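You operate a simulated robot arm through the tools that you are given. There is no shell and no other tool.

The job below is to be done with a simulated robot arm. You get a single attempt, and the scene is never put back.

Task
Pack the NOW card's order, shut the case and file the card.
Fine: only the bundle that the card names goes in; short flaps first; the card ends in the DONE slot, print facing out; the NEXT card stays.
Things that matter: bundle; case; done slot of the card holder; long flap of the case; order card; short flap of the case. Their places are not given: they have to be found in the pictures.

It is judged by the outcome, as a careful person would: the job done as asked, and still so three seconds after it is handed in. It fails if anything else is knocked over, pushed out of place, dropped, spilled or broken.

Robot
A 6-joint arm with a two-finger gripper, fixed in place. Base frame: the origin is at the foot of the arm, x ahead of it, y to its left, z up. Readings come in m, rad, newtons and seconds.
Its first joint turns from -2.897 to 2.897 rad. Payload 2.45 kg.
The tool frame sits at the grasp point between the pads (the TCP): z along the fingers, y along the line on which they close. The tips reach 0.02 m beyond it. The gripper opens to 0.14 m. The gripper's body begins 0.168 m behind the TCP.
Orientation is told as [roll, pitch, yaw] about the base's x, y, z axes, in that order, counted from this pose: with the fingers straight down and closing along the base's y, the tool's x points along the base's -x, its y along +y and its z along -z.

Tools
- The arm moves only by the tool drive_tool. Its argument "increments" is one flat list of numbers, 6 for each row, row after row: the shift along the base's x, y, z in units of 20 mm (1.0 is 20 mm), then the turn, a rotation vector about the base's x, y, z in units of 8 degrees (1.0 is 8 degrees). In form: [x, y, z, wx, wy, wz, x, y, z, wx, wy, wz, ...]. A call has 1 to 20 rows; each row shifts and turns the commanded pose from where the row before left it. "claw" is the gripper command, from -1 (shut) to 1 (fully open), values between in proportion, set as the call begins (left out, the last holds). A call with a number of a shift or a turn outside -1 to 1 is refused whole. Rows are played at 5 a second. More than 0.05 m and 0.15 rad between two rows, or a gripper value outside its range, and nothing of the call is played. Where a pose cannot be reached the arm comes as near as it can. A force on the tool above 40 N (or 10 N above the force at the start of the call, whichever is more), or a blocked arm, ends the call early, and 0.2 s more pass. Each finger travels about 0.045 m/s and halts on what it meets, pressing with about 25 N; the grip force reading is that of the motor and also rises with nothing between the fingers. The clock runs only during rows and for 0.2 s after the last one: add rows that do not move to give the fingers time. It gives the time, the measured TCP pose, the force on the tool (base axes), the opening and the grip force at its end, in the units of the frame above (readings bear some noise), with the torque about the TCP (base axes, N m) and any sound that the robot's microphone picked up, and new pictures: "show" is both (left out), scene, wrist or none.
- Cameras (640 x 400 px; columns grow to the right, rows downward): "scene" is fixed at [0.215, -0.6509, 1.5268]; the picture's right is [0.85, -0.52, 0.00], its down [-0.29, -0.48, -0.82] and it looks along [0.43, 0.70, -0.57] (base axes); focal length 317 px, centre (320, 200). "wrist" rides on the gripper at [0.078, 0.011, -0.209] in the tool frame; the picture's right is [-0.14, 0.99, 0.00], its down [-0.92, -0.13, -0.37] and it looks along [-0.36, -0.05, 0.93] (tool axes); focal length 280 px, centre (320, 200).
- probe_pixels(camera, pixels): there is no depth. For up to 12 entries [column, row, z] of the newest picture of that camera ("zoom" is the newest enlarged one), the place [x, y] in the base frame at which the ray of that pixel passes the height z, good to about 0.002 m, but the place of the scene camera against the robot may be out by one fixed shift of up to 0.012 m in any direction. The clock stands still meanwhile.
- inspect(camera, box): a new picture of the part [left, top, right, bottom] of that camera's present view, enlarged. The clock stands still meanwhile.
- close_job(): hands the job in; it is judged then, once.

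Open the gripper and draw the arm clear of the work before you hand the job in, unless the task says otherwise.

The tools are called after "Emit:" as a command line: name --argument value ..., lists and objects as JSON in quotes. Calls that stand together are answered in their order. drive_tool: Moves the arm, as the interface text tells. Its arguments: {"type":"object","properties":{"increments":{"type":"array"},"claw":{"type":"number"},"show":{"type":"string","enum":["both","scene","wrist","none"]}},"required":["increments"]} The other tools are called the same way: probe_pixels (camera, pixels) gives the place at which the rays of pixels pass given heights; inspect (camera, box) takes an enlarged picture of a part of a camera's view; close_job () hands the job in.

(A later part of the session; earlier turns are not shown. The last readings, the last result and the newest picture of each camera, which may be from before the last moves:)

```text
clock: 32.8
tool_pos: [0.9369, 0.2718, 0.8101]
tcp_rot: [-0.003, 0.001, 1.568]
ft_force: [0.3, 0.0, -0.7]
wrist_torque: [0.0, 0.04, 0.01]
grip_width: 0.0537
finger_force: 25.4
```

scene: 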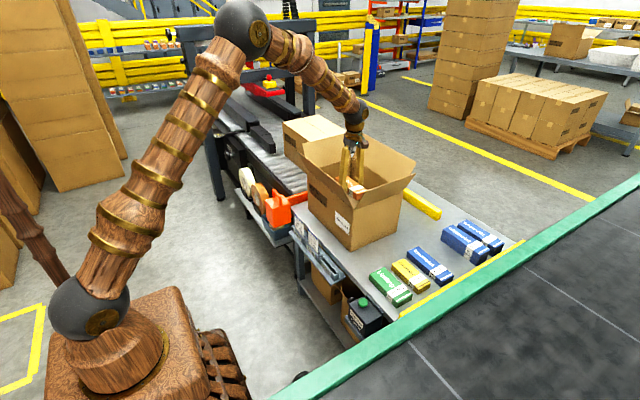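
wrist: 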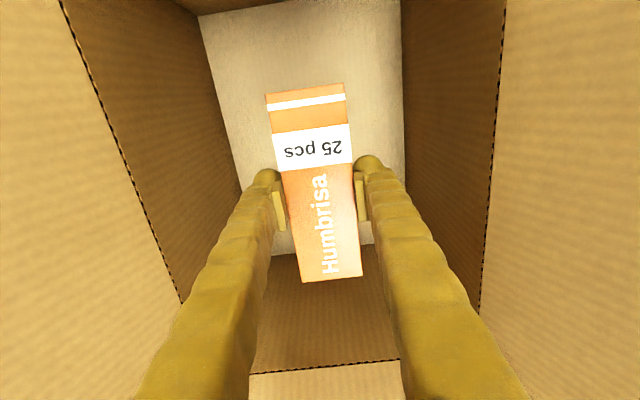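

The bundle is inside the case with clear margins. I lower to z≈0.665, then will creep down to the floor.

Emit:
drive_tool --increments '[0, 0, -1, 0, 0, 0, 0, 0, -1, 0, 0, 0, 0, 0, -1, 0, 0, 0, 0, 0, -1, 0, 0, 0, 0, 0, -1, 0, 0, 0, 0, 0, -1, 0, 0, 0, 0, 0, -1, 0, 0, 0, 0, 0, 0, 0, 0, 0]' --claw -1

Emit:
drive_tool --increments '[0, 0, -0.25, 0, 0, 0, 0, 0, -0.1, 0, 0, 0, 0, 0, -0.1, 0, 0, 0, 0, 0, -0.1, 0, 0, 0, 0, 0, 0, 0, 0, 0]' --claw -1 --show "none"

```text
clock: 34.6
tool_pos: [0.9348, 0.2733, 0.672]
tcp_rot: [0.0, 0.001, 1.571]
ft_force: [-0.6, 0.3, -2.2]
wrist_torque: [-0.03, -0.02, 0.02]
grip_width: 0.0538
finger_force: 25.0
```

scene: 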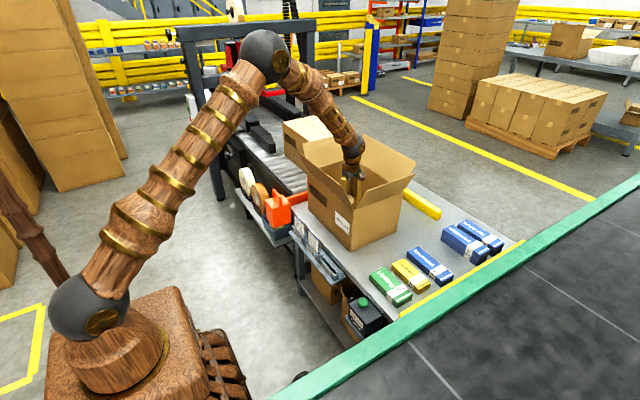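
wrist: 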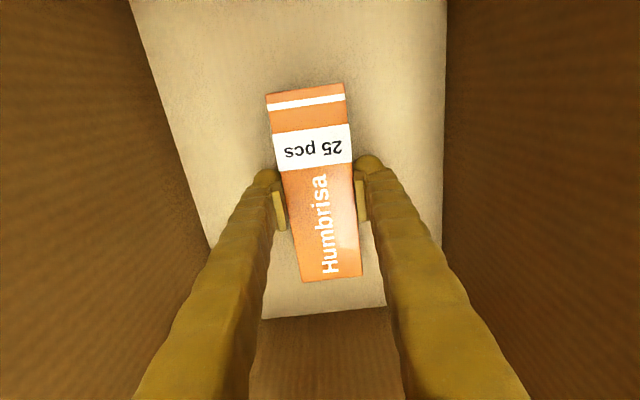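

```text
clock: 35.8
tool_pos: [0.9358, 0.2713, 0.6607]
tcp_rot: [0.0, -0.001, 1.572]
ft_force: [-0.6, -0.7, -0.6]
wrist_torque: [0.03, 0.01, 0.01]
grip_width: 0.0538
finger_force: 25.4
```

No contact yet at z=0.661 (bundle bottom ≈0.635). I continue in 2 mm steps.

Emit:
drive_tool --increments '[0, 0, -0.1, 0, 0, 0, 0, 0, -0.1, 0, 0, 0, 0, 0, -0.1, 0, 0, 0, 0, 0, 0, 0, 0, 0]' --claw -1 --show "none"

Emit:
drive_tool --increments '[0, 0, -0.1, 0, 0, 0, 0, 0, 0, 0, 0, 0]' --claw -1 --show "none"

```text
clock: 36.8
tool_pos: [0.9351, 0.2727, 0.6538]
tcp_rot: [0.0, 0.001, 1.57]
ft_force: [0.3, 0.7, -0.6]
wrist_torque: [-0.02, 0.02, 0.01]
grip_width: 0.0541
finger_force: 25.0
```

```text
clock: 37.4
tool_pos: [0.9369, 0.2717, 0.6508]
tcp_rot: [0.0, 0.002, 1.571]
ft_force: [-0.3, -0.4, -1.5]
wrist_torque: [-0.03, 0.04, 0.03]
grip_width: 0.054
finger_force: 25.1
```

Still no clear contact force at z≈0.651; I lower another few millimetres.

Emit:
drive_tool --increments '[0, 0, -0.1, 0, 0, 0, 0, 0, 0, 0, 0, 0]' --claw -1 --show "none"

Emit:
drive_tool --increments '[0, 0, -0.1, 0, 0, 0, 0, 0, 0, 0, 0, 0]' --claw -1 --show "none"

```text
clock: 38.0
tool_pos: [0.9382, 0.2718, 0.6519]
tcp_rot: [-0.001, -0.002, 1.572]
ft_force: [-5.8, 0.0, 22.3]
wrist_torque: [0.0, 0.11, -0.01]
grip_width: 0.0539
finger_force: 24.9
```

```text
clock: 38.6
tool_pos: [0.9369, 0.2719, 0.6486]
tcp_rot: [-0.001, 0.0, 1.569]
ft_force: [-3.6, 1.4, 22.5]
wrist_torque: [-0.01, 0.09, -0.01]
grip_width: 0.054
finger_force: 24.5
```

Contact at 22 N: the bundle is on the floor. I ease up 2–3 mm and open to about 0.09.

Emit:
drive_tool --increments '[0, 0, 0.12, 0, 0, 0, 0, 0, 0, 0, 0, 0]' --claw -1 --show "none"

Emit:
drive_tool --increments '[0, 0, 0, 0, 0, 0, 0, 0, 0, 0, 0, 0, 0, 0, 0, 0, 0, 0, 0, 0, 0, 0, 0, 0]' --claw 0.3 --show "wrist"

```text
clock: 39.2
tool_pos: [0.9353, 0.2724, 0.6499]
tcp_rot: [0.002, -0.001, 1.57]
ft_force: [-0.7, -0.2, -1.5]
wrist_torque: [-0.02, 0.01, 0.0]
grip_width: 0.0541
finger_force: 24.9
```

```text
clock: 40.2
tool_pos: [0.9359, 0.2725, 0.6507]
tcp_rot: [0.0, 0.0, 1.57]
ft_force: [0.4, -0.5, 0.1]
wrist_torque: [-0.01, -0.01, 0.02]
grip_width: 0.0911
finger_force: 0.1
```

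wrist: 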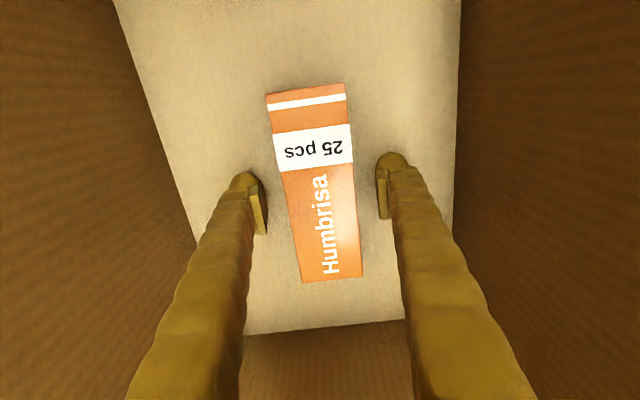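

The bundle lies flat in the case and is released. I rise straight up to z≈1.1.

Emit:
drive_tool --increments '[0, 0, 0.5, 0, 0, 0, 0, 0, 1, 0, 0, 0, 0, 0, 1, 0, 0, 0, 0, 0, 1, 0, 0, 0, 0, 0, 1, 0, 0, 0, 0, 0, 1, 0, 0, 0, 0, 0, 1, 0, 0, 0, 0, 0, 1, 0, 0, 0, 0, 0, 1, 0, 0, 0, 0, 0, 1, 0, 0, 0, 0, 0, 1, 0, 0, 0, 0, 0, 1, 0, 0, 0, 0, 0, 1, 0, 0, 0, 0, 0, 1, 0, 0, 0, 0, 0, 1, 0, 0, 0, 0, 0, 1, 0, 0, 0, 0, 0, 1, 0, 0, 0, 0, 0, 1, 0, 0, 0, 0, 0, 1, 0, 0, 0, 0, 0, 1, 0, 0, 0]' --claw 0.3 --show "none"

Emit:
drive_tool --increments '[0, 0, 1, 0, 0, 0, 0, 0, 1, 0, 0, 0, 0, 0, 1, 0, 0, 0, 0, 0, 0, 0, 0, 0]' --claw -1 --show "both"

```text
clock: 44.4
tool_pos: [0.9365, 0.2729, 1.0419]
tcp_rot: [-0.001, -0.001, 1.571]
ft_force: [0.1, 0.0, 0.9]
wrist_torque: [-0.01, 0.03, -0.02]
grip_width: 0.0909
finger_force: 0.1
```

```text
clock: 45.4
tool_pos: [0.9365, 0.2734, 1.1015]
tcp_rot: [0.001, 0.0, 1.572]
ft_force: [-0.4, -0.6, 0.4]
wrist_torque: [-0.03, 0.01, 0.0]
grip_width: 0.0024
finger_force: 0.1
```

scene: 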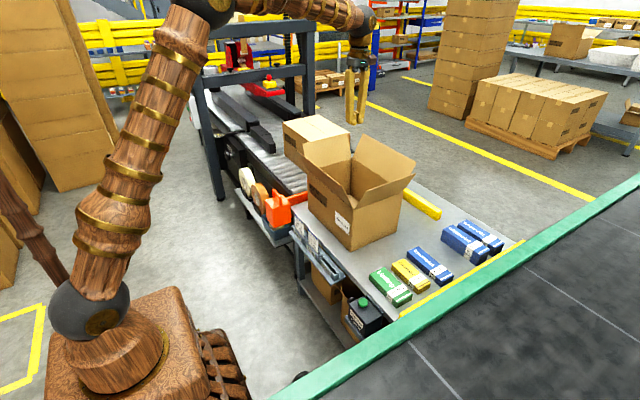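
wrist: 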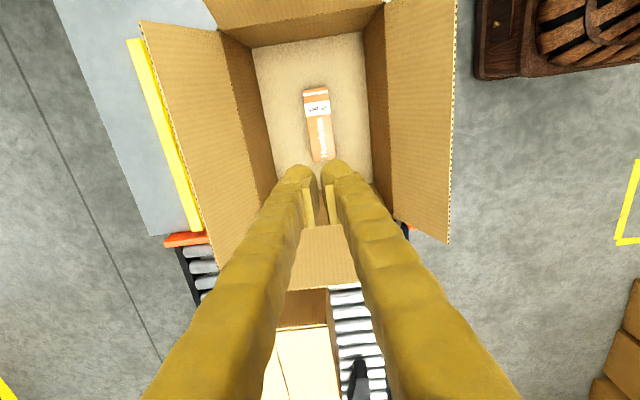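

The bundle lies alone in the case (wrist (318,125)). Next I close the low-y short flap: fingers shut, move to y≈−0.02 outside that flap at a safe height, then down to z≈0.91.

Emit:
drive_tool --increments '[0, -0.98, 0, 0, 0, 0, 0, -0.98, 0, 0, 0, 0, 0, -0.98, 0, 0, 0, 0, 0, -0.98, 0, 0, 0, 0, 0, -0.98, 0, 0, 0, 0, 0, -0.98, 0, 0, 0, 0, 0, -0.98, 0, 0, 0, 0, 0, -0.98, 0, 0, 0, 0, 0, -0.98, 0, 0, 0, 0, 0, -0.98, 0, 0, 0, 0, 0, -0.98, 0, 0, 0, 0, 0, -0.98, 0, 0, 0, 0, 0, -0.98, 0, 0, 0, 0, 0, -0.98, 0, 0, 0, 0, 0, -0.98, 0, 0, 0, 0, 0, 0, 0, 0, 0, 0]' --claw -1 --show "none"

Emit:
drive_tool --increments '[0, 0, -1, 0, 0, 0, 0, 0, -1, 0, 0, 0, 0, 0, -1, 0, 0, 0, 0, 0, -1, 0, 0, 0, 0, 0, -1, 0, 0, 0, 0, 0, -1, 0, 0, 0, 0, 0, -1, 0, 0, 0, 0, 0, -1, 0, 0, 0, 0, 0, -1, 0, 0, 0, 0, 0, -0.5, 0, 0, 0, 0, 0, 0, 0, 0, 0]' --claw -1 --show "both"

```text
clock: 48.8
tool_pos: [0.9358, -0.024, 1.101]
tcp_rot: [0.0, 0.0, 1.569]
ft_force: [-0.1, 1.1, 0.2]
wrist_torque: [-0.01, 0.0, -0.02]
grip_width: 0.0
finger_force: 25.2
```

```text
clock: 51.2
tool_pos: [0.9354, -0.0214, 0.9105]
tcp_rot: [-0.001, -0.002, 1.57]
ft_force: [0.2, -0.3, 0.0]
wrist_torque: [0.01, 0.01, 0.0]
grip_width: 0.0001
finger_force: 25.4
```

scene: 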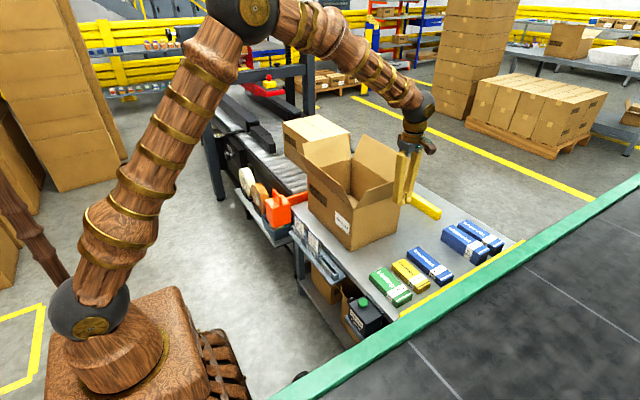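
wrist: 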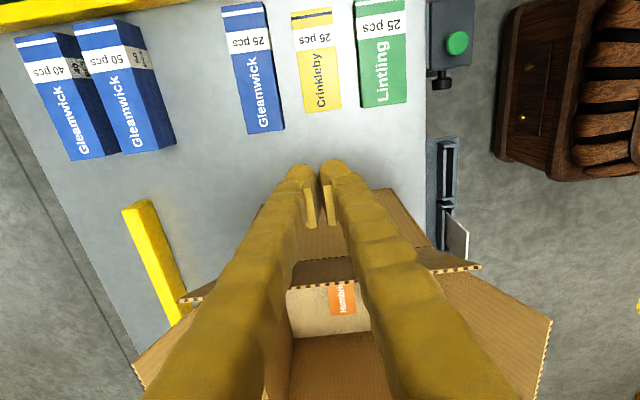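

The closed fingers stand outside the low-y short flap. I push +y by 60 mm in small steps and watch force and the flap.

Emit:
drive_tool --increments '[0, 0.5, 0, 0, 0, 0, 0, 0.5, 0, 0, 0, 0, 0, 0.5, 0, 0, 0, 0, 0, 0.5, 0, 0, 0, 0, 0, 0.5, 0, 0, 0, 0, 0, 0.5, 0, 0, 0, 0]' --claw -1 --show "both"

```text
clock: 52.6
tool_pos: [0.9372, 0.0382, 0.9106]
tcp_rot: [0.0, 0.001, 1.571]
ft_force: [-0.1, 0.5, 0.7]
wrist_torque: [0.0, -0.01, -0.03]
grip_width: 0.0001
finger_force: 24.9
```

scene: 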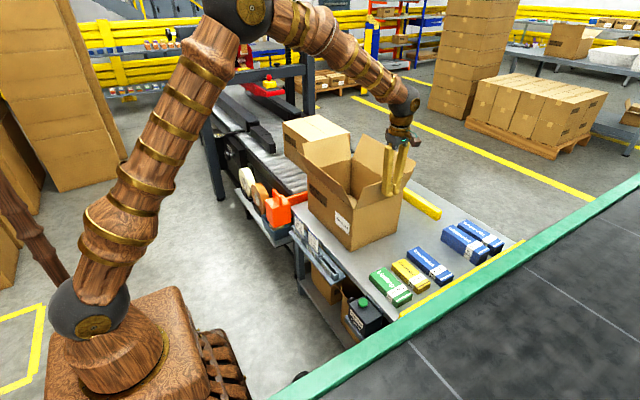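
wrist: 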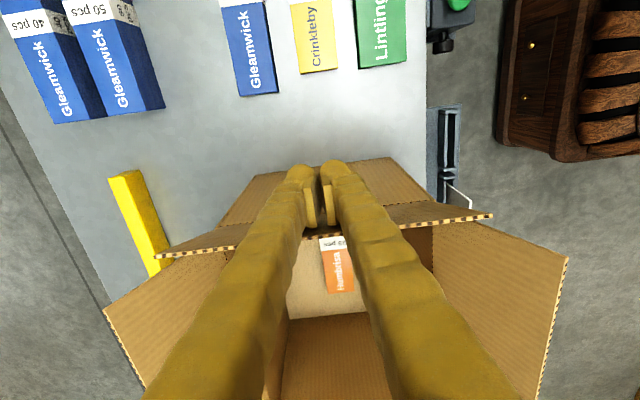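

Little force, and the flap is starting to rotate with the fingers. I continue +y another 60 mm.

Emit:
drive_tool --increments '[0, 0.5, 0, 0, 0, 0, 0, 0.5, 0, 0, 0, 0, 0, 0.5, 0, 0, 0, 0, 0, 0.5, 0, 0, 0, 0, 0, 0.5, 0, 0, 0, 0, 0, 0.5, 0, 0, 0, 0]' --claw -1 --show "both"

```text
clock: 54.0
tool_pos: [0.9357, 0.0976, 0.9109]
tcp_rot: [0.0, 0.001, 1.57]
ft_force: [-0.1, -0.2, -0.4]
wrist_torque: [0.02, 0.04, 0.04]
grip_width: 0.0
finger_force: 25.2
```

scene: 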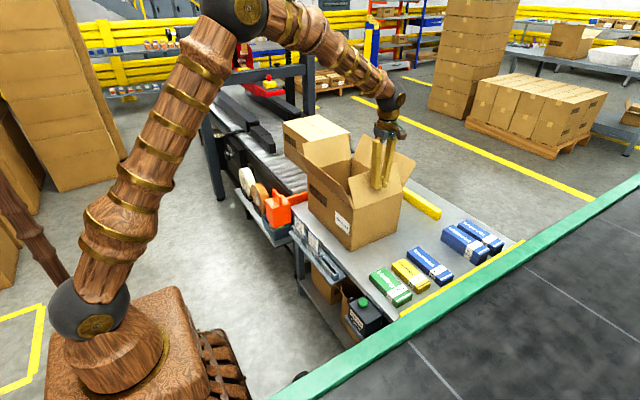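
wrist: 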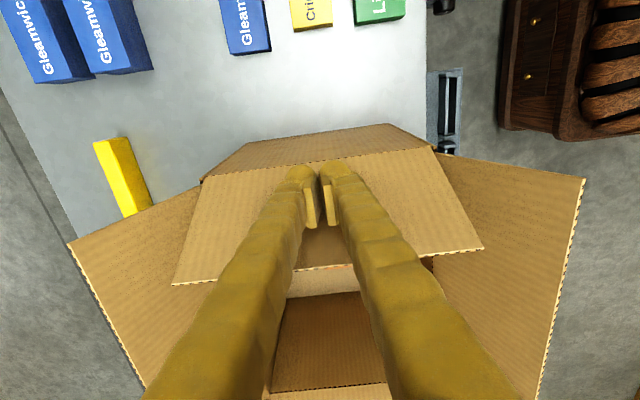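

The flap follows nicely past vertical. I push another 60 mm in +y, then press downward to bring it flat at rim height.

Emit:
drive_tool --increments '[0, 0.5, 0, 0, 0, 0, 0, 0.5, 0, 0, 0, 0, 0, 0.5, 0, 0, 0, 0, 0, 0.5, 0, 0, 0, 0, 0, 0.5, -0.2, 0, 0, 0, 0, 0.3, -0.4, 0, 0, 0, 0, 0, -0.4, 0, 0, 0, 0, 0, -0.4, 0, 0, 0, 0, 0, -0.3, 0, 0, 0]' --claw -1 --show "both"

```text
clock: 56.0
tool_pos: [0.935, 0.1542, 0.8778]
tcp_rot: [0.0, -0.001, 1.571]
ft_force: [-0.2, -1.0, 0.9]
wrist_torque: [0.03, 0.03, 0.01]
grip_width: 0.0
finger_force: 25.1
```

scene: 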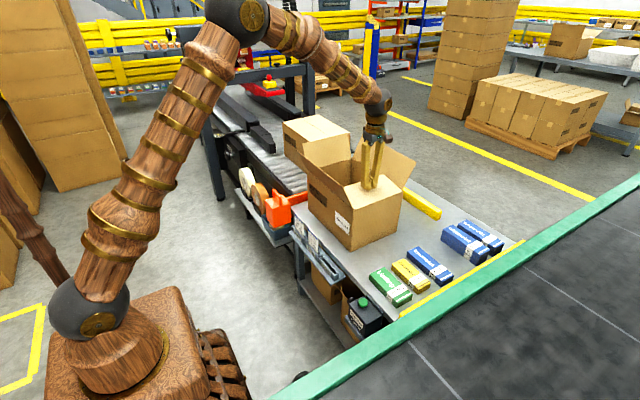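
wrist: 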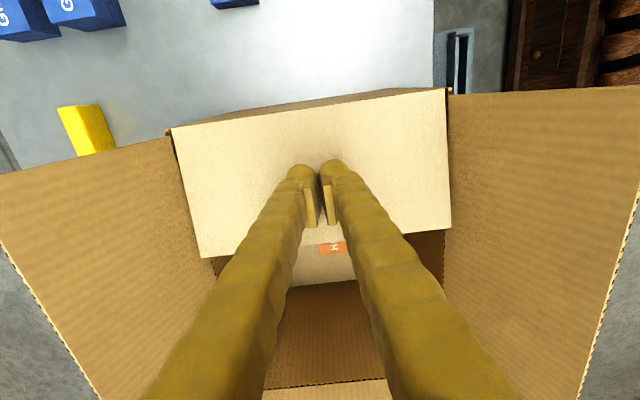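

The flap is nearly flat. I press down another ~15 mm, slowly.

Emit:
drive_tool --increments '[0, 0, -0.25, 0, 0, 0, 0, 0, -0.25, 0, 0, 0, 0, 0, -0.25, 0, 0, 0, 0, 0, 0, 0, 0, 0]' --claw -1 --show "both"

```text
clock: 57.0
tool_pos: [0.9359, 0.154, 0.8617]
tcp_rot: [-0.001, 0.0, 1.57]
ft_force: [0.3, -0.4, -0.6]
wrist_torque: [0.0, -0.01, 0.01]
grip_width: 0.0002
finger_force: 24.8
```

scene: 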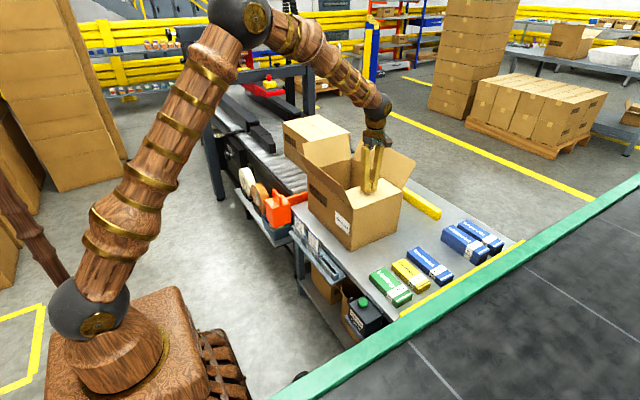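
wrist: 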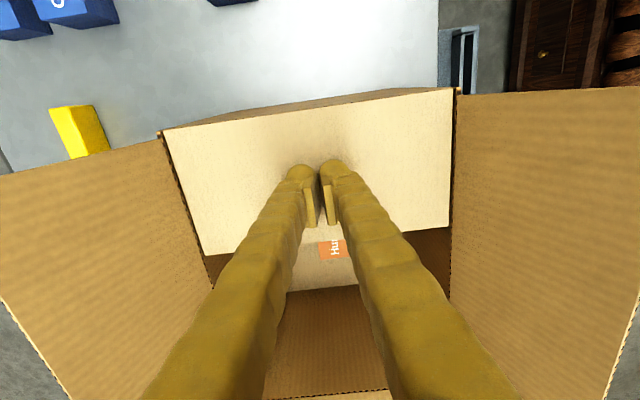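

The flap now lies about level. I lift 40 mm to see if it stays.

Emit:
drive_tool --increments '[0, 0, -0.15, 0, 0, 0, 0, 0, 0.5, 0, 0, 0, 0, 0, 0.75, 0, 0, 0, 0, 0, 0.75, 0, 0, 0, 0, 0, 0.75, 0, 0, 0, 0, 0, 0, 0, 0, 0]' --claw -1 --show "both"

```text
clock: 58.4
tool_pos: [0.9357, 0.1541, 0.9129]
tcp_rot: [0.001, 0.0, 1.571]
ft_force: [0.7, -0.5, -0.1]
wrist_torque: [0.0, -0.01, 0.01]
grip_width: 0.0
finger_force: 25.5
```

scene: 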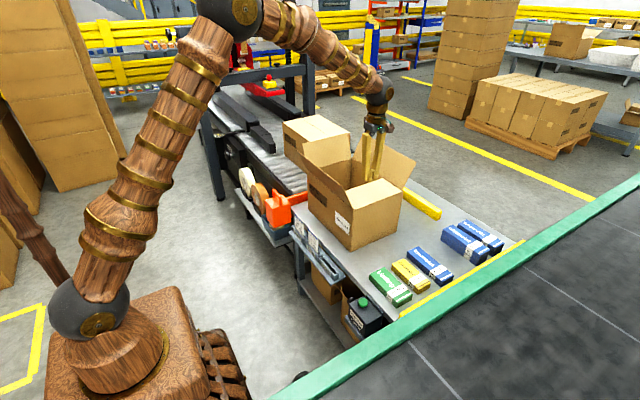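
wrist: 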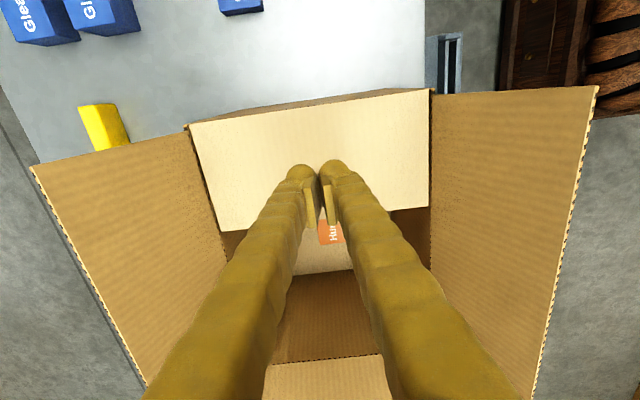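

The flap stays shut. Now the high-y short flap: I rise and move to y≈0.30 to look at the space between that flap and the neighbouring closed box on the conveyor.

Emit:
drive_tool --increments '[0, 0, 1, 0, 0, 0, 0, 0, 1, 0, 0, 0, 0, 0, 1, 0, 0, 0, 0, 0, 1, 0, 0, 0, 0, 0, 1, 0, 0, 0, 0, 0, 1, 0, 0, 0, 0, 0, 1, 0, 0, 0, 0, 1, 1, 0, 0, 0, 0, 1, 1, 0, 0, 0, 0, 1, 1, 0, 0, 0, 0, 1, 1, 0, 0, 0, 0, 1, 0, 0, 0, 0, 0, 1, 0, 0, 0, 0, 0, 1, 0, 0, 0, 0, 0, 1, 0, 0, 0, 0, 0, 0, 0, 0, 0, 0]' --claw -1 --show "both"

```text
clock: 61.8
tool_pos: [0.9356, 0.3147, 1.1335]
tcp_rot: [0.0, 0.0, 1.571]
ft_force: [-0.6, 0.1, -0.2]
wrist_torque: [-0.04, 0.03, 0.01]
grip_width: 0.0
finger_force: 25.1
```

scene: 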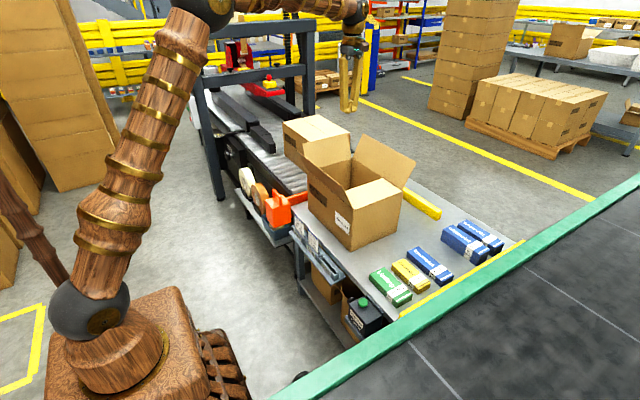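
wrist: 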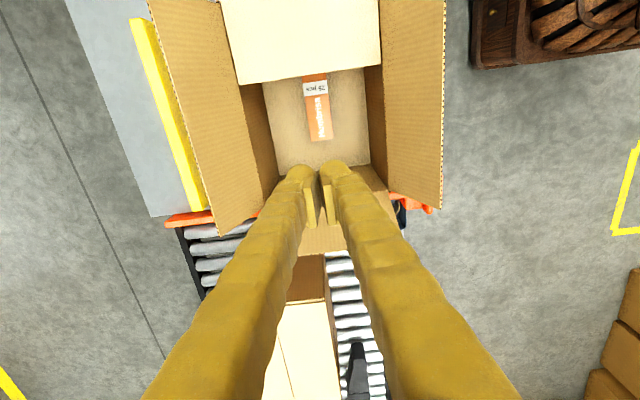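

Emit:
inspect --camera "wrist" --box '[200, 150, 440, 400]'

Emit:
inspect --camera "scene" --box '[270, 100, 370, 220]'

```text
1.60 times, centred on (320, 275) of wrist
```

zoom: 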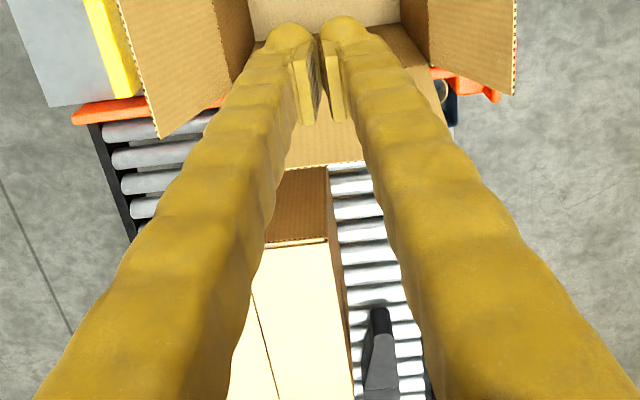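

```text
3.33 times, centred on (320, 160) of scene
```

zoom: 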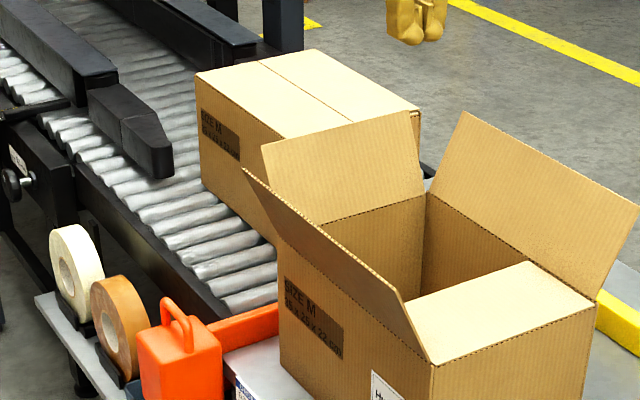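

Emit:
probe_pixels --camera "wrist" --pixels '[[326.25, 250, 0.94], [326.25, 250, 0.93], [307.5, 301.9, 0.84], [324.4, 298.75, 0.84], [307.5, 301.9, 0.82], [323.75, 255, 0.62], [323.75, 255, 0.7]]'

Emit:
probe_pixels --camera "zoom" --pixels '[[263, 148, 0.94], [411, 112, 0.94], [196, 73, 0.83], [421, 115, 0.83], [313, 49, 0.83], [200, 178, 0.62]]'

```text
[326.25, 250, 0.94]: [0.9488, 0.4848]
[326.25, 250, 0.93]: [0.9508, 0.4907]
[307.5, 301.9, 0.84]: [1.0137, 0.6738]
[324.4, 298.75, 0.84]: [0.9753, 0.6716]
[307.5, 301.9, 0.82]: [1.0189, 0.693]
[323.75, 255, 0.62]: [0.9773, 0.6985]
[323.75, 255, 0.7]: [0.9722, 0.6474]
```

```text
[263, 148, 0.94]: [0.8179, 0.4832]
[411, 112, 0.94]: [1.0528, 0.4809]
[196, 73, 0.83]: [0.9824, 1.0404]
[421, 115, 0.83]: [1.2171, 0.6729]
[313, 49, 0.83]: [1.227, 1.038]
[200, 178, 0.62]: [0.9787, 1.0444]
```

The neighbouring box begins at y≈0.675 and the high-y flap tip is at y≈0.484, leaving ample room. I move to y≈0.545 at height, then lower to z≈0.91 outside this flap.

Emit:
drive_tool --increments '[0, 0.96, 0, 0, 0, 0, 0, 0.96, 0, 0, 0, 0, 0, 0.96, 0, 0, 0, 0, 0, 0.96, 0, 0, 0, 0, 0, 0.96, 0, 0, 0, 0, 0, 0.96, 0, 0, 0, 0, 0, 0.96, 0, 0, 0, 0, 0, 0.96, 0, 0, 0, 0, 0, 0.96, 0, 0, 0, 0, 0, 0.96, 0, 0, 0, 0, 0, 0.96, 0, 0, 0, 0, 0, 0.96, 0, 0, 0, 0, 0, 0, 0, 0, 0, 0]' --claw -1 --show "both"

```text
clock: 64.6
tool_pos: [0.936, 0.5454, 1.1341]
tcp_rot: [-0.001, -0.001, 1.57]
ft_force: [-0.5, 0.2, 0.1]
wrist_torque: [0.0, 0.0, -0.01]
grip_width: 0.0001
finger_force: 25.0
```

scene: 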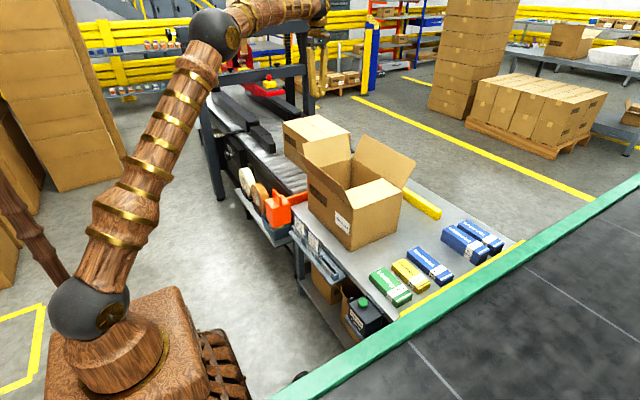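
wrist: 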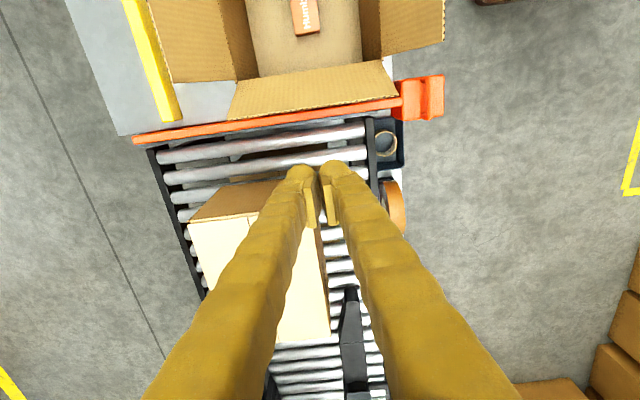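

Clear space below the fingers (rollers only). I lower to z≈0.91.

Emit:
drive_tool --increments '[0, 0, -1, 0, 0, 0, 0, 0, -1, 0, 0, 0, 0, 0, -1, 0, 0, 0, 0, 0, -1, 0, 0, 0, 0, 0, -1, 0, 0, 0, 0, 0, -1, 0, 0, 0, 0, 0, -1, 0, 0, 0, 0, 0, -1, 0, 0, 0, 0, 0, -1, 0, 0, 0, 0, 0, -1, 0, 0, 0, 0, 0, -1, 0, 0, 0, 0, 0, -0.2, 0, 0, 0, 0, 0, 0, 0, 0, 0]' --claw -1 --show "both"

```text
clock: 67.4
tool_pos: [0.9358, 0.5447, 0.9097]
tcp_rot: [0.001, -0.001, 1.571]
ft_force: [0.6, 0.1, -0.1]
wrist_torque: [-0.04, 0.0, -0.01]
grip_width: 0.0002
finger_force: 24.7
```

scene: 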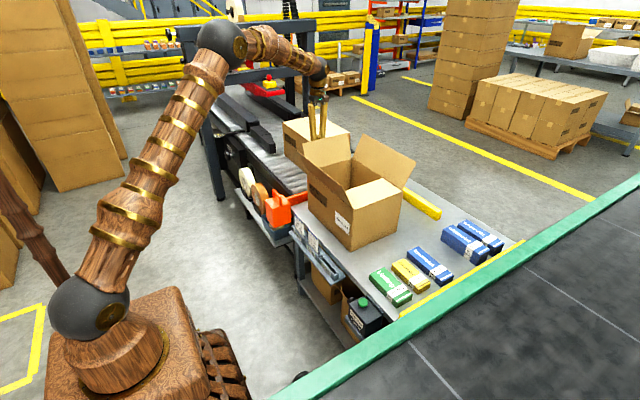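
wrist: 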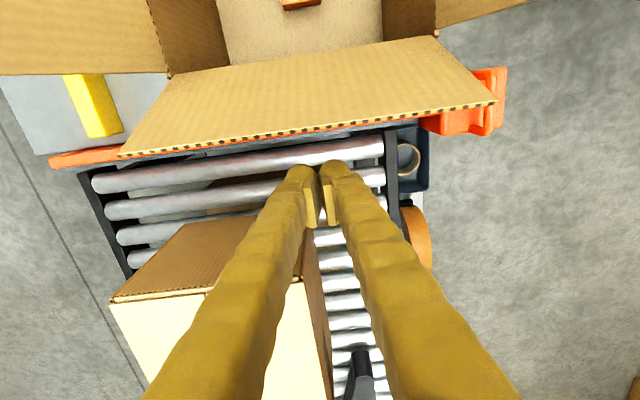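

The fingers are outside the high-y flap. I push −y in small steps to y≈0.43.

Emit:
drive_tool --increments '[0, -0.5, 0, 0, 0, 0, 0, -0.5, 0, 0, 0, 0, 0, -0.5, 0, 0, 0, 0, 0, -0.5, 0, 0, 0, 0, 0, -0.5, 0, 0, 0, 0, 0, -0.5, 0, 0, 0, 0, 0, -0.5, 0, 0, 0, 0, 0, -0.5, 0, 0, 0, 0, 0, -0.5, 0, 0, 0, 0, 0, -0.5, 0, 0, 0, 0, 0, -0.5, 0, 0, 0, 0]' --claw -1 --show "both"

```text
clock: 69.8
tool_pos: [0.9365, 0.4341, 0.9107]
tcp_rot: [0.0, -0.002, 1.568]
ft_force: [-0.6, 0.2, 0.0]
wrist_torque: [0.02, 0.0, 0.03]
grip_width: 0.0001
finger_force: 24.6
```

scene: 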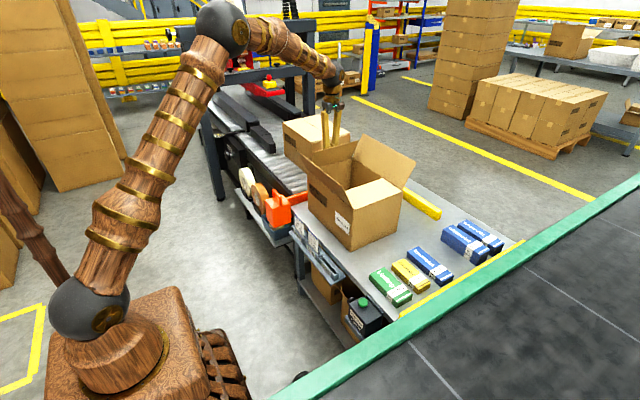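
wrist: 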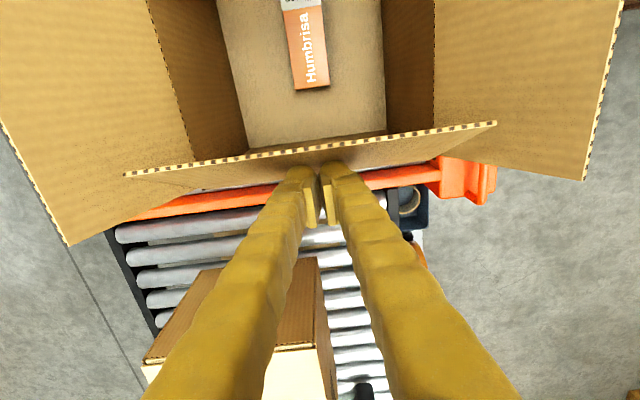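

The flap has passed vertical. I continue inward and press it down with the same pattern as before.

Emit:
drive_tool --increments '[0, -0.5, 0, 0, 0, 0, 0, -0.5, 0, 0, 0, 0, 0, -0.5, 0, 0, 0, 0, 0, -0.5, 0, 0, 0, 0, 0, -0.5, -0.2, 0, 0, 0, 0, -0.4, -0.4, 0, 0, 0, 0, 0, -0.4, 0, 0, 0, 0, 0, -0.4, 0, 0, 0, 0, 0, -0.3, 0, 0, 0, 0, 0, -0.25, 0, 0, 0, 0, 0, -0.25, 0, 0, 0, 0, 0, -0.2, 0, 0, 0, 0, 0, 0, 0, 0, 0]' --claw -1 --show "both"

```text
clock: 72.6
tool_pos: [0.9373, 0.3771, 0.8625]
tcp_rot: [0.0, 0.0, 1.57]
ft_force: [-0.2, -0.3, 0.2]
wrist_torque: [-0.03, -0.02, 0.01]
grip_width: 0.0
finger_force: 25.3
```

scene: 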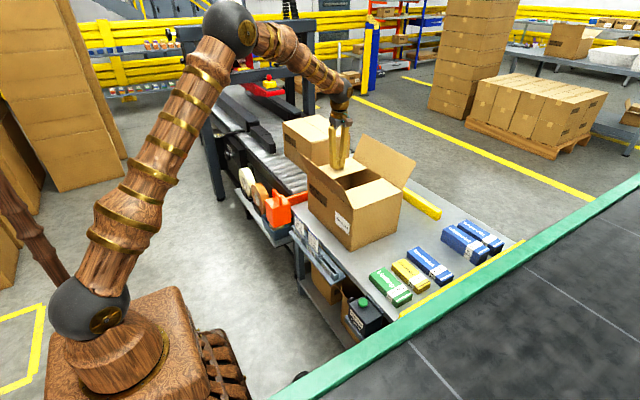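
wrist: 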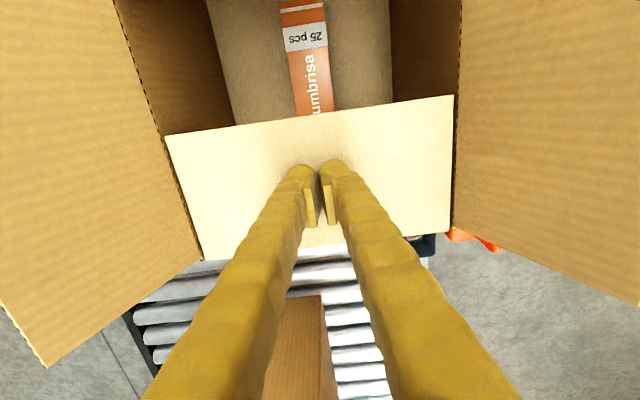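

The second short flap is level. I press a touch more, then rise to z≈1.08 to confirm that it stays.

Emit:
drive_tool --increments '[0, 0, -0.15, 0, 0, 0, 0, 0, 0.5, 0, 0, 0, 0, 0, 1, 0, 0, 0, 0, 0, 1, 0, 0, 0, 0, 0, 1, 0, 0, 0, 0, 0, 1, 0, 0, 0, 0, 0, 1, 0, 0, 0, 0, 0, 1, 0, 0, 0, 0, 0, 1, 0, 0, 0, 0, 0, 1, 0, 0, 0, 0, 0, 1, 0, 0, 0, 0, 0, 1, 0, 0, 0, 0, 0, 1, 0, 0, 0, 0, 0, 0, 0, 0, 0]' --claw -1 --show "both"

```text
clock: 75.6
tool_pos: [0.937, 0.3767, 1.089]
tcp_rot: [0.001, 0.0, 1.571]
ft_force: [-0.6, -0.1, -0.7]
wrist_torque: [0.01, -0.04, 0.03]
grip_width: 0.0003
finger_force: 25.2
```

scene: 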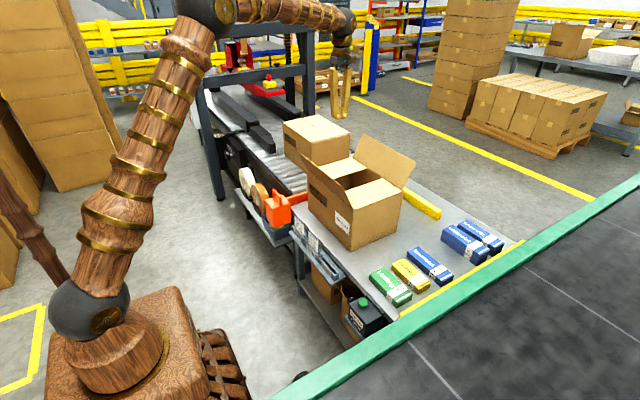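
wrist: 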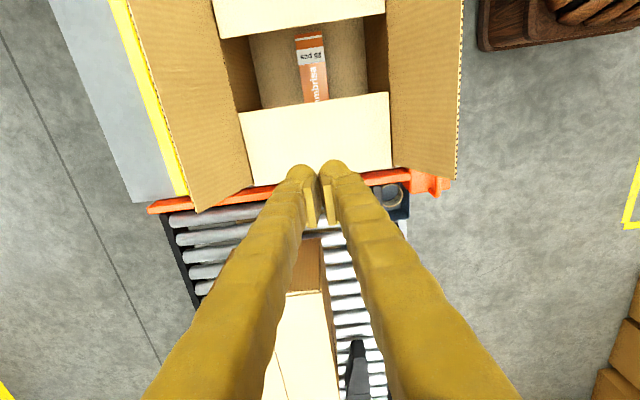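

Both short flaps stay shut. Now the far long flap (tip x≈1.117): I move at height to (1.16, 0.264).

Emit:
drive_tool --increments '[0.93, -0.47, 0, 0, 0, 0, 0.93, -0.47, 0, 0, 0, 0, 0.93, -0.47, 0, 0, 0, 0, 0.93, -0.47, 0, 0, 0, 0, 0.93, -0.47, 0, 0, 0, 0, 0.93, -0.47, 0, 0, 0, 0, 0.93, -0.47, 0, 0, 0, 0, 0.93, -0.47, 0, 0, 0, 0, 0.93, -0.47, 0, 0, 0, 0, 0.93, -0.47, 0, 0, 0, 0, 0.93, -0.47, 0, 0, 0, 0, 0.93, -0.47, 0, 0, 0, 0, 0, 0, 0, 0, 0, 0]' --claw -1 --show "both"

```text
clock: 78.4
tool_pos: [1.1517, 0.2628, 1.087]
tcp_rot: [0.0, -0.001, 1.572]
ft_force: [-0.3, 0.7, 0.0]
wrist_torque: [0.03, 0.01, 0.01]
grip_width: 0.0
finger_force: 25.0
out of reach, approached as far as the arm can: row 12
```

scene: 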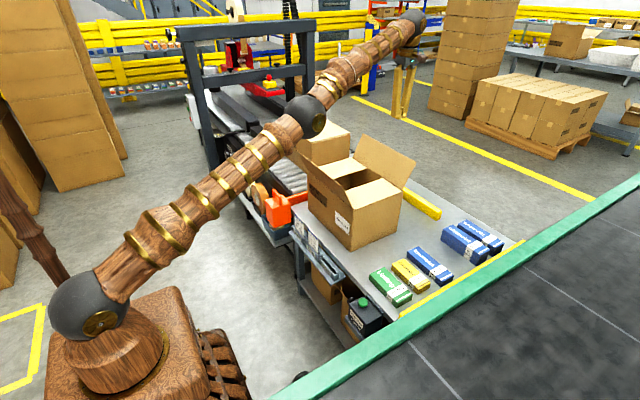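
wrist: 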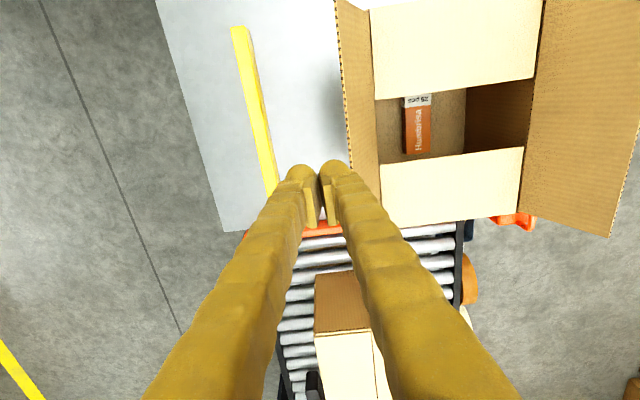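

At this height the reach ends at x=1.152, already outside the flap tip (1.117). I lower to z≈0.91, where reach is greater.

Emit:
drive_tool --increments '[0, 0, -0.9, 0, 0, 0, 0, 0, -0.9, 0, 0, 0, 0, 0, -0.9, 0, 0, 0, 0, 0, -0.9, 0, 0, 0, 0, 0, -0.9, 0, 0, 0, 0, 0, -0.9, 0, 0, 0, 0, 0, -0.9, 0, 0, 0, 0, 0, -0.9, 0, 0, 0, 0, 0, -0.9, 0, 0, 0, 0, 0, -0.9, 0, 0, 0, 0, 0, 0, 0, 0, 0]' --claw -1 --show "both"

```text
clock: 80.8
tool_pos: [1.1534, 0.2608, 0.9054]
tcp_rot: [0.001, 0.0, 1.57]
ft_force: [-0.4, -0.2, -0.9]
wrist_torque: [0.02, -0.01, -0.02]
grip_width: 0.0003
finger_force: 25.2
```

scene: 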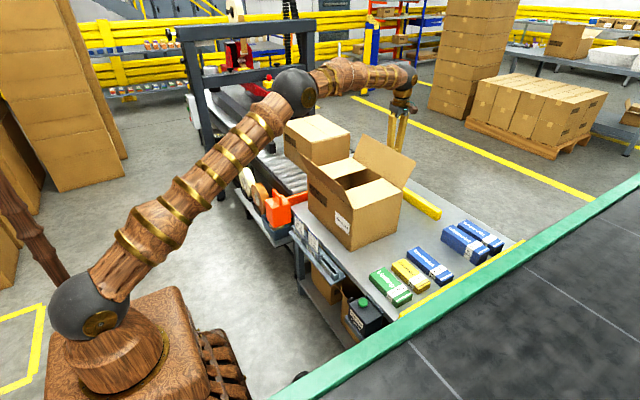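
wrist: 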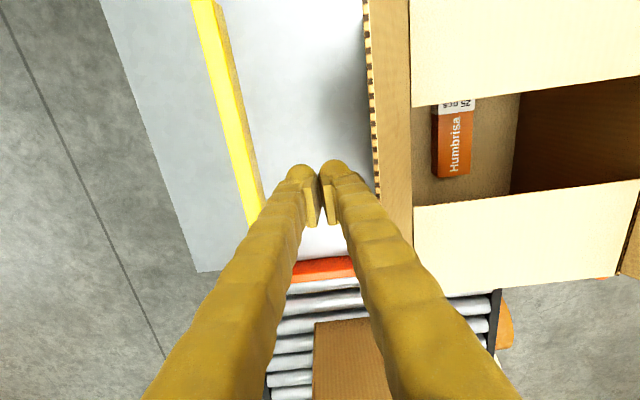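

The fingers are just outside the far long flap (its edge at wrist (372,100)). I push −x to x≈1.05.

Emit:
drive_tool --increments '[-0.5, 0, 0.05, 0, 0, 0, -0.5, 0, 0.05, 0, 0, 0, -0.5, 0, 0.05, 0, 0, 0, -0.5, 0, 0.05, 0, 0, 0, -0.5, 0, 0, 0, 0, 0, -0.5, 0, 0, 0, 0, 0, -0.5, 0, 0, 0, 0, 0, -0.5, 0, 0, 0, 0, 0, -0.5, 0, 0, 0, 0, 0, -0.5, 0, 0, 0, 0, 0]' --claw -1 --show "both"

```text
clock: 83.0
tool_pos: [1.0516, 0.2627, 0.9103]
tcp_rot: [-0.001, 0.0, 1.569]
ft_force: [0.0, 0.2, -1.0]
wrist_torque: [0.02, -0.01, -0.05]
grip_width: 0.0
finger_force: 24.7
```

scene: 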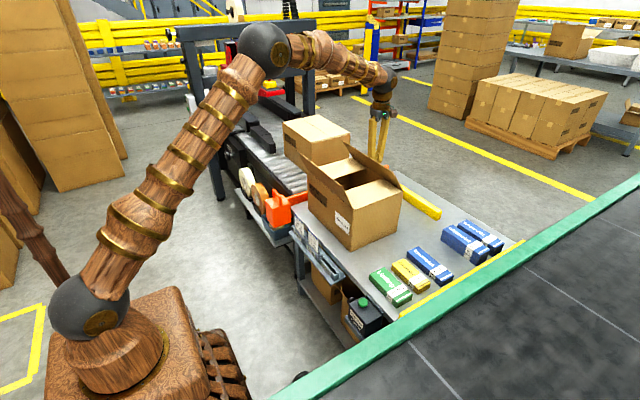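
wrist: 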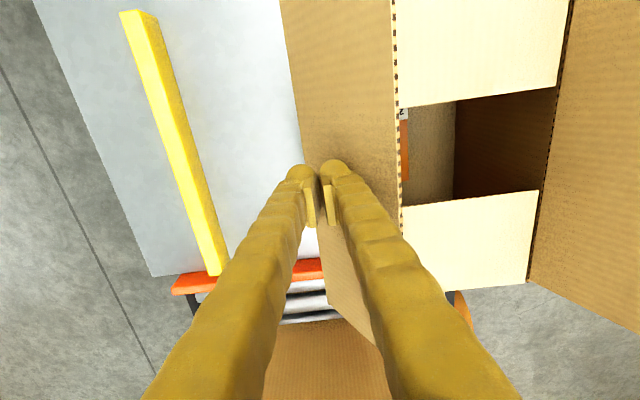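

The far flap has passed vertical. I continue inward and press it down onto the short flaps.

Emit:
drive_tool --increments '[-0.5, 0, 0, 0, 0, 0, -0.5, 0, 0, 0, 0, 0, -0.5, 0, 0, 0, 0, 0, -0.5, 0, 0, 0, 0, 0, -0.5, 0, -0.2, 0, 0, 0, -0.4, 0, -0.4, 0, 0, 0, 0, 0, -0.4, 0, 0, 0, 0, 0, -0.4, 0, 0, 0, 0, 0, -0.3, 0, 0, 0, 0, 0, -0.2, 0, 0, 0, 0, 0, -0.2, 0, 0, 0, 0, 0, 0, 0, 0, 0]' --claw -1 --show "both"

```text
clock: 85.6
tool_pos: [0.9937, 0.2635, 0.8676]
tcp_rot: [0.0, 0.0, 1.571]
ft_force: [-0.3, 0.2, 0.0]
wrist_torque: [-0.01, -0.03, -0.03]
grip_width: 0.0001
finger_force: 24.7
```

scene: 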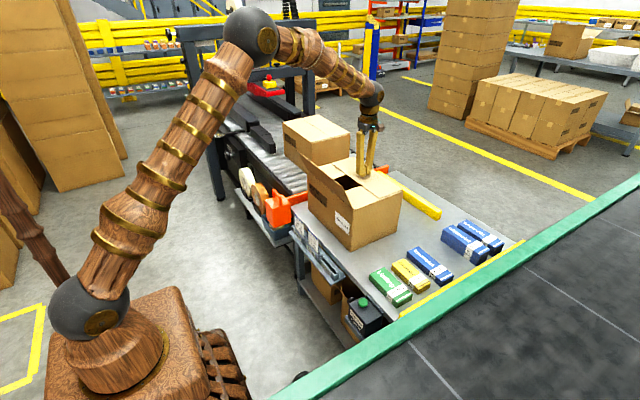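
wrist: 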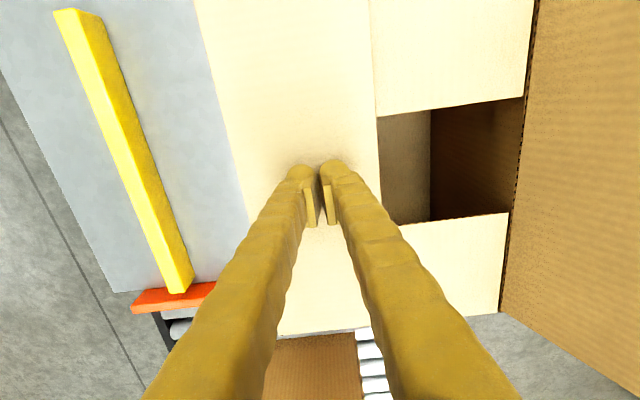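

Tip is at z≈0.848 with the flap almost level. I press down in 2 mm steps until I feel it.

Emit:
drive_tool --increments '[0, 0, -0.1, 0, 0, 0, 0, 0, -0.1, 0, 0, 0, 0, 0, 0, 0, 0, 0]' --claw -1 --show "none"

Emit:
drive_tool --increments '[0, 0, -0.1, 0, 0, 0, 0, 0, 0, 0, 0, 0]' --claw -1 --show "wrist"

```text
clock: 86.4
tool_pos: [0.9935, 0.2619, 0.8639]
tcp_rot: [-0.001, -0.001, 1.57]
ft_force: [-0.1, -0.1, 0.7]
wrist_torque: [0.01, 0.0, 0.01]
grip_width: 0.0
finger_force: 25.4
```

```text
clock: 87.0
tool_pos: [0.9939, 0.2622, 0.8614]
tcp_rot: [-0.001, 0.0, 1.571]
ft_force: [0.1, 0.3, 0.7]
wrist_torque: [-0.01, 0.0, -0.06]
grip_width: 0.0
finger_force: 24.7
```

wrist: 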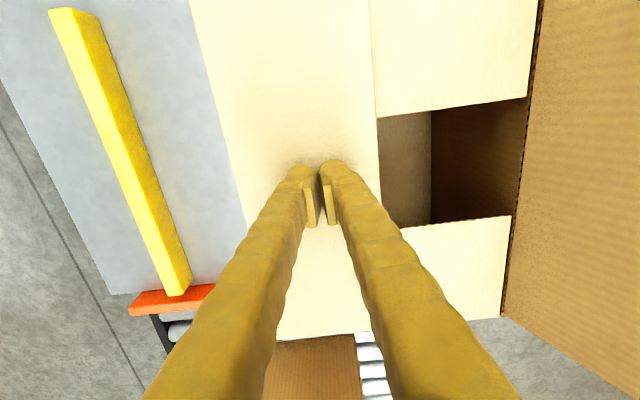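

Still no resistance at tip z≈0.841; I press a few more 2 mm steps.

Emit:
drive_tool --increments '[0, 0, -0.1, 0, 0, 0, 0, 0, 0, 0, 0, 0]' --claw -1 --show "none"

Emit:
drive_tool --increments '[0, 0, -0.1, 0, 0, 0, 0, 0, 0, 0, 0, 0]' --claw -1 --show "wrist"

```text
clock: 87.6
tool_pos: [0.9935, 0.2607, 0.8597]
tcp_rot: [-0.001, 0.0, 1.57]
ft_force: [0.0, 0.2, 0.5]
wrist_torque: [0.01, 0.02, 0.02]
grip_width: 0.0
finger_force: 25.0
```

```text
clock: 88.2
tool_pos: [0.992, 0.2618, 0.8604]
tcp_rot: [-0.001, 0.0, 1.572]
ft_force: [-7.3, 1.3, 20.1]
wrist_torque: [0.05, 0.12, 0.0]
grip_width: 0.0059
finger_force: 25.2
```

wrist: 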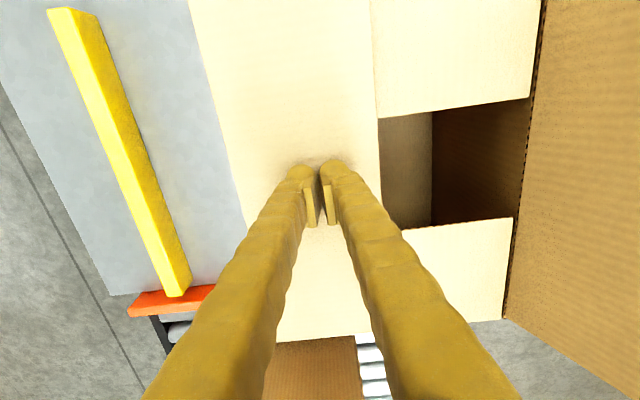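

Contact with 20 N: the far long flap is flat on the short flaps. I rise and move back to the robot side of the case, x≈0.715, at z≈1.05.

Emit:
drive_tool --increments '[0, 0, 0.5, 0, 0, 0, 0, 0, 1, 0, 0, 0, 0, 0, 1, 0, 0, 0, 0, 0, 1, 0, 0, 0, 0, 0, 1, 0, 0, 0, 0, 0, 1, 0, 0, 0, 0, 0, 1, 0, 0, 0, 0, 0, 1, 0, 0, 0, 0, 0, 1, 0, 0, 0, 0, 0, 1, 0, 0, 0, 0, 0, 0.5, 0, 0, 0, 0, 0, 0, 0, 0, 0]' --claw -1 --show "scene"

Emit:
drive_tool --increments '[-1, 0, 0, 0, 0, 0, -1, 0, 0, 0, 0, 0, -1, 0, 0, 0, 0, 0, -1, 0, 0, 0, 0, 0, -1, 0, 0, 0, 0, 0, -1, 0, 0, 0, 0, 0, -1, 0, 0, 0, 0, 0, -1, 0, 0, 0, 0, 0, -1, 0, 0, 0, 0, 0, -1, 0, 0, 0, 0, 0, -1, 0, 0, 0, 0, 0, -1, 0, 0, 0, 0, 0, -1, 0, 0, 0, 0, 0, -0.9, 0, 0, 0, 0, 0, 0, 0, 0, 0, 0, 0]' --claw -1 --show "both"

```text
clock: 90.8
tool_pos: [0.9934, 0.2633, 1.0593]
tcp_rot: [0.0, 0.0, 1.571]
ft_force: [-0.2, -0.5, 0.0]
wrist_torque: [0.0, 0.01, -0.01]
grip_width: 0.0001
finger_force: 25.1
```

scene: 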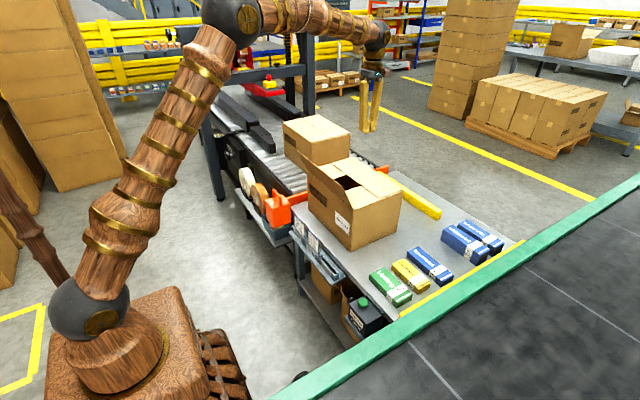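

```text
clock: 94.0
tool_pos: [0.7165, 0.2612, 1.0573]
tcp_rot: [-0.001, 0.0, 1.572]
ft_force: [1.3, -0.3, 0.0]
wrist_torque: [-0.03, 0.03, 0.01]
grip_width: 0.0
finger_force: 25.3
```

scene: 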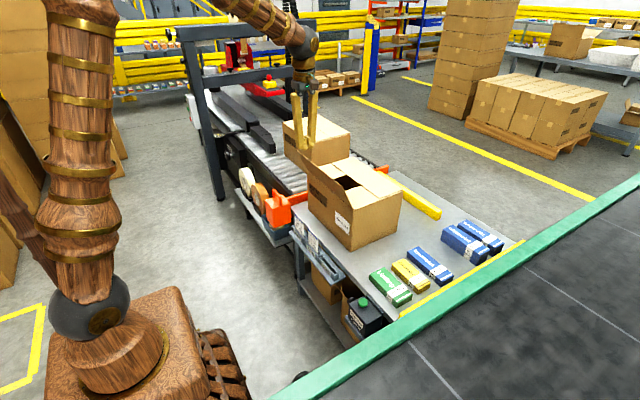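
wrist: 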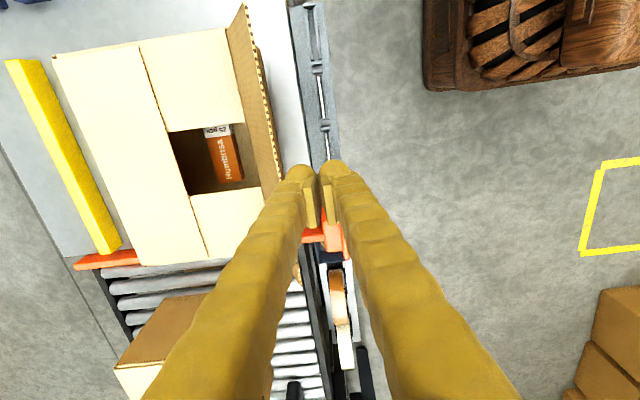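

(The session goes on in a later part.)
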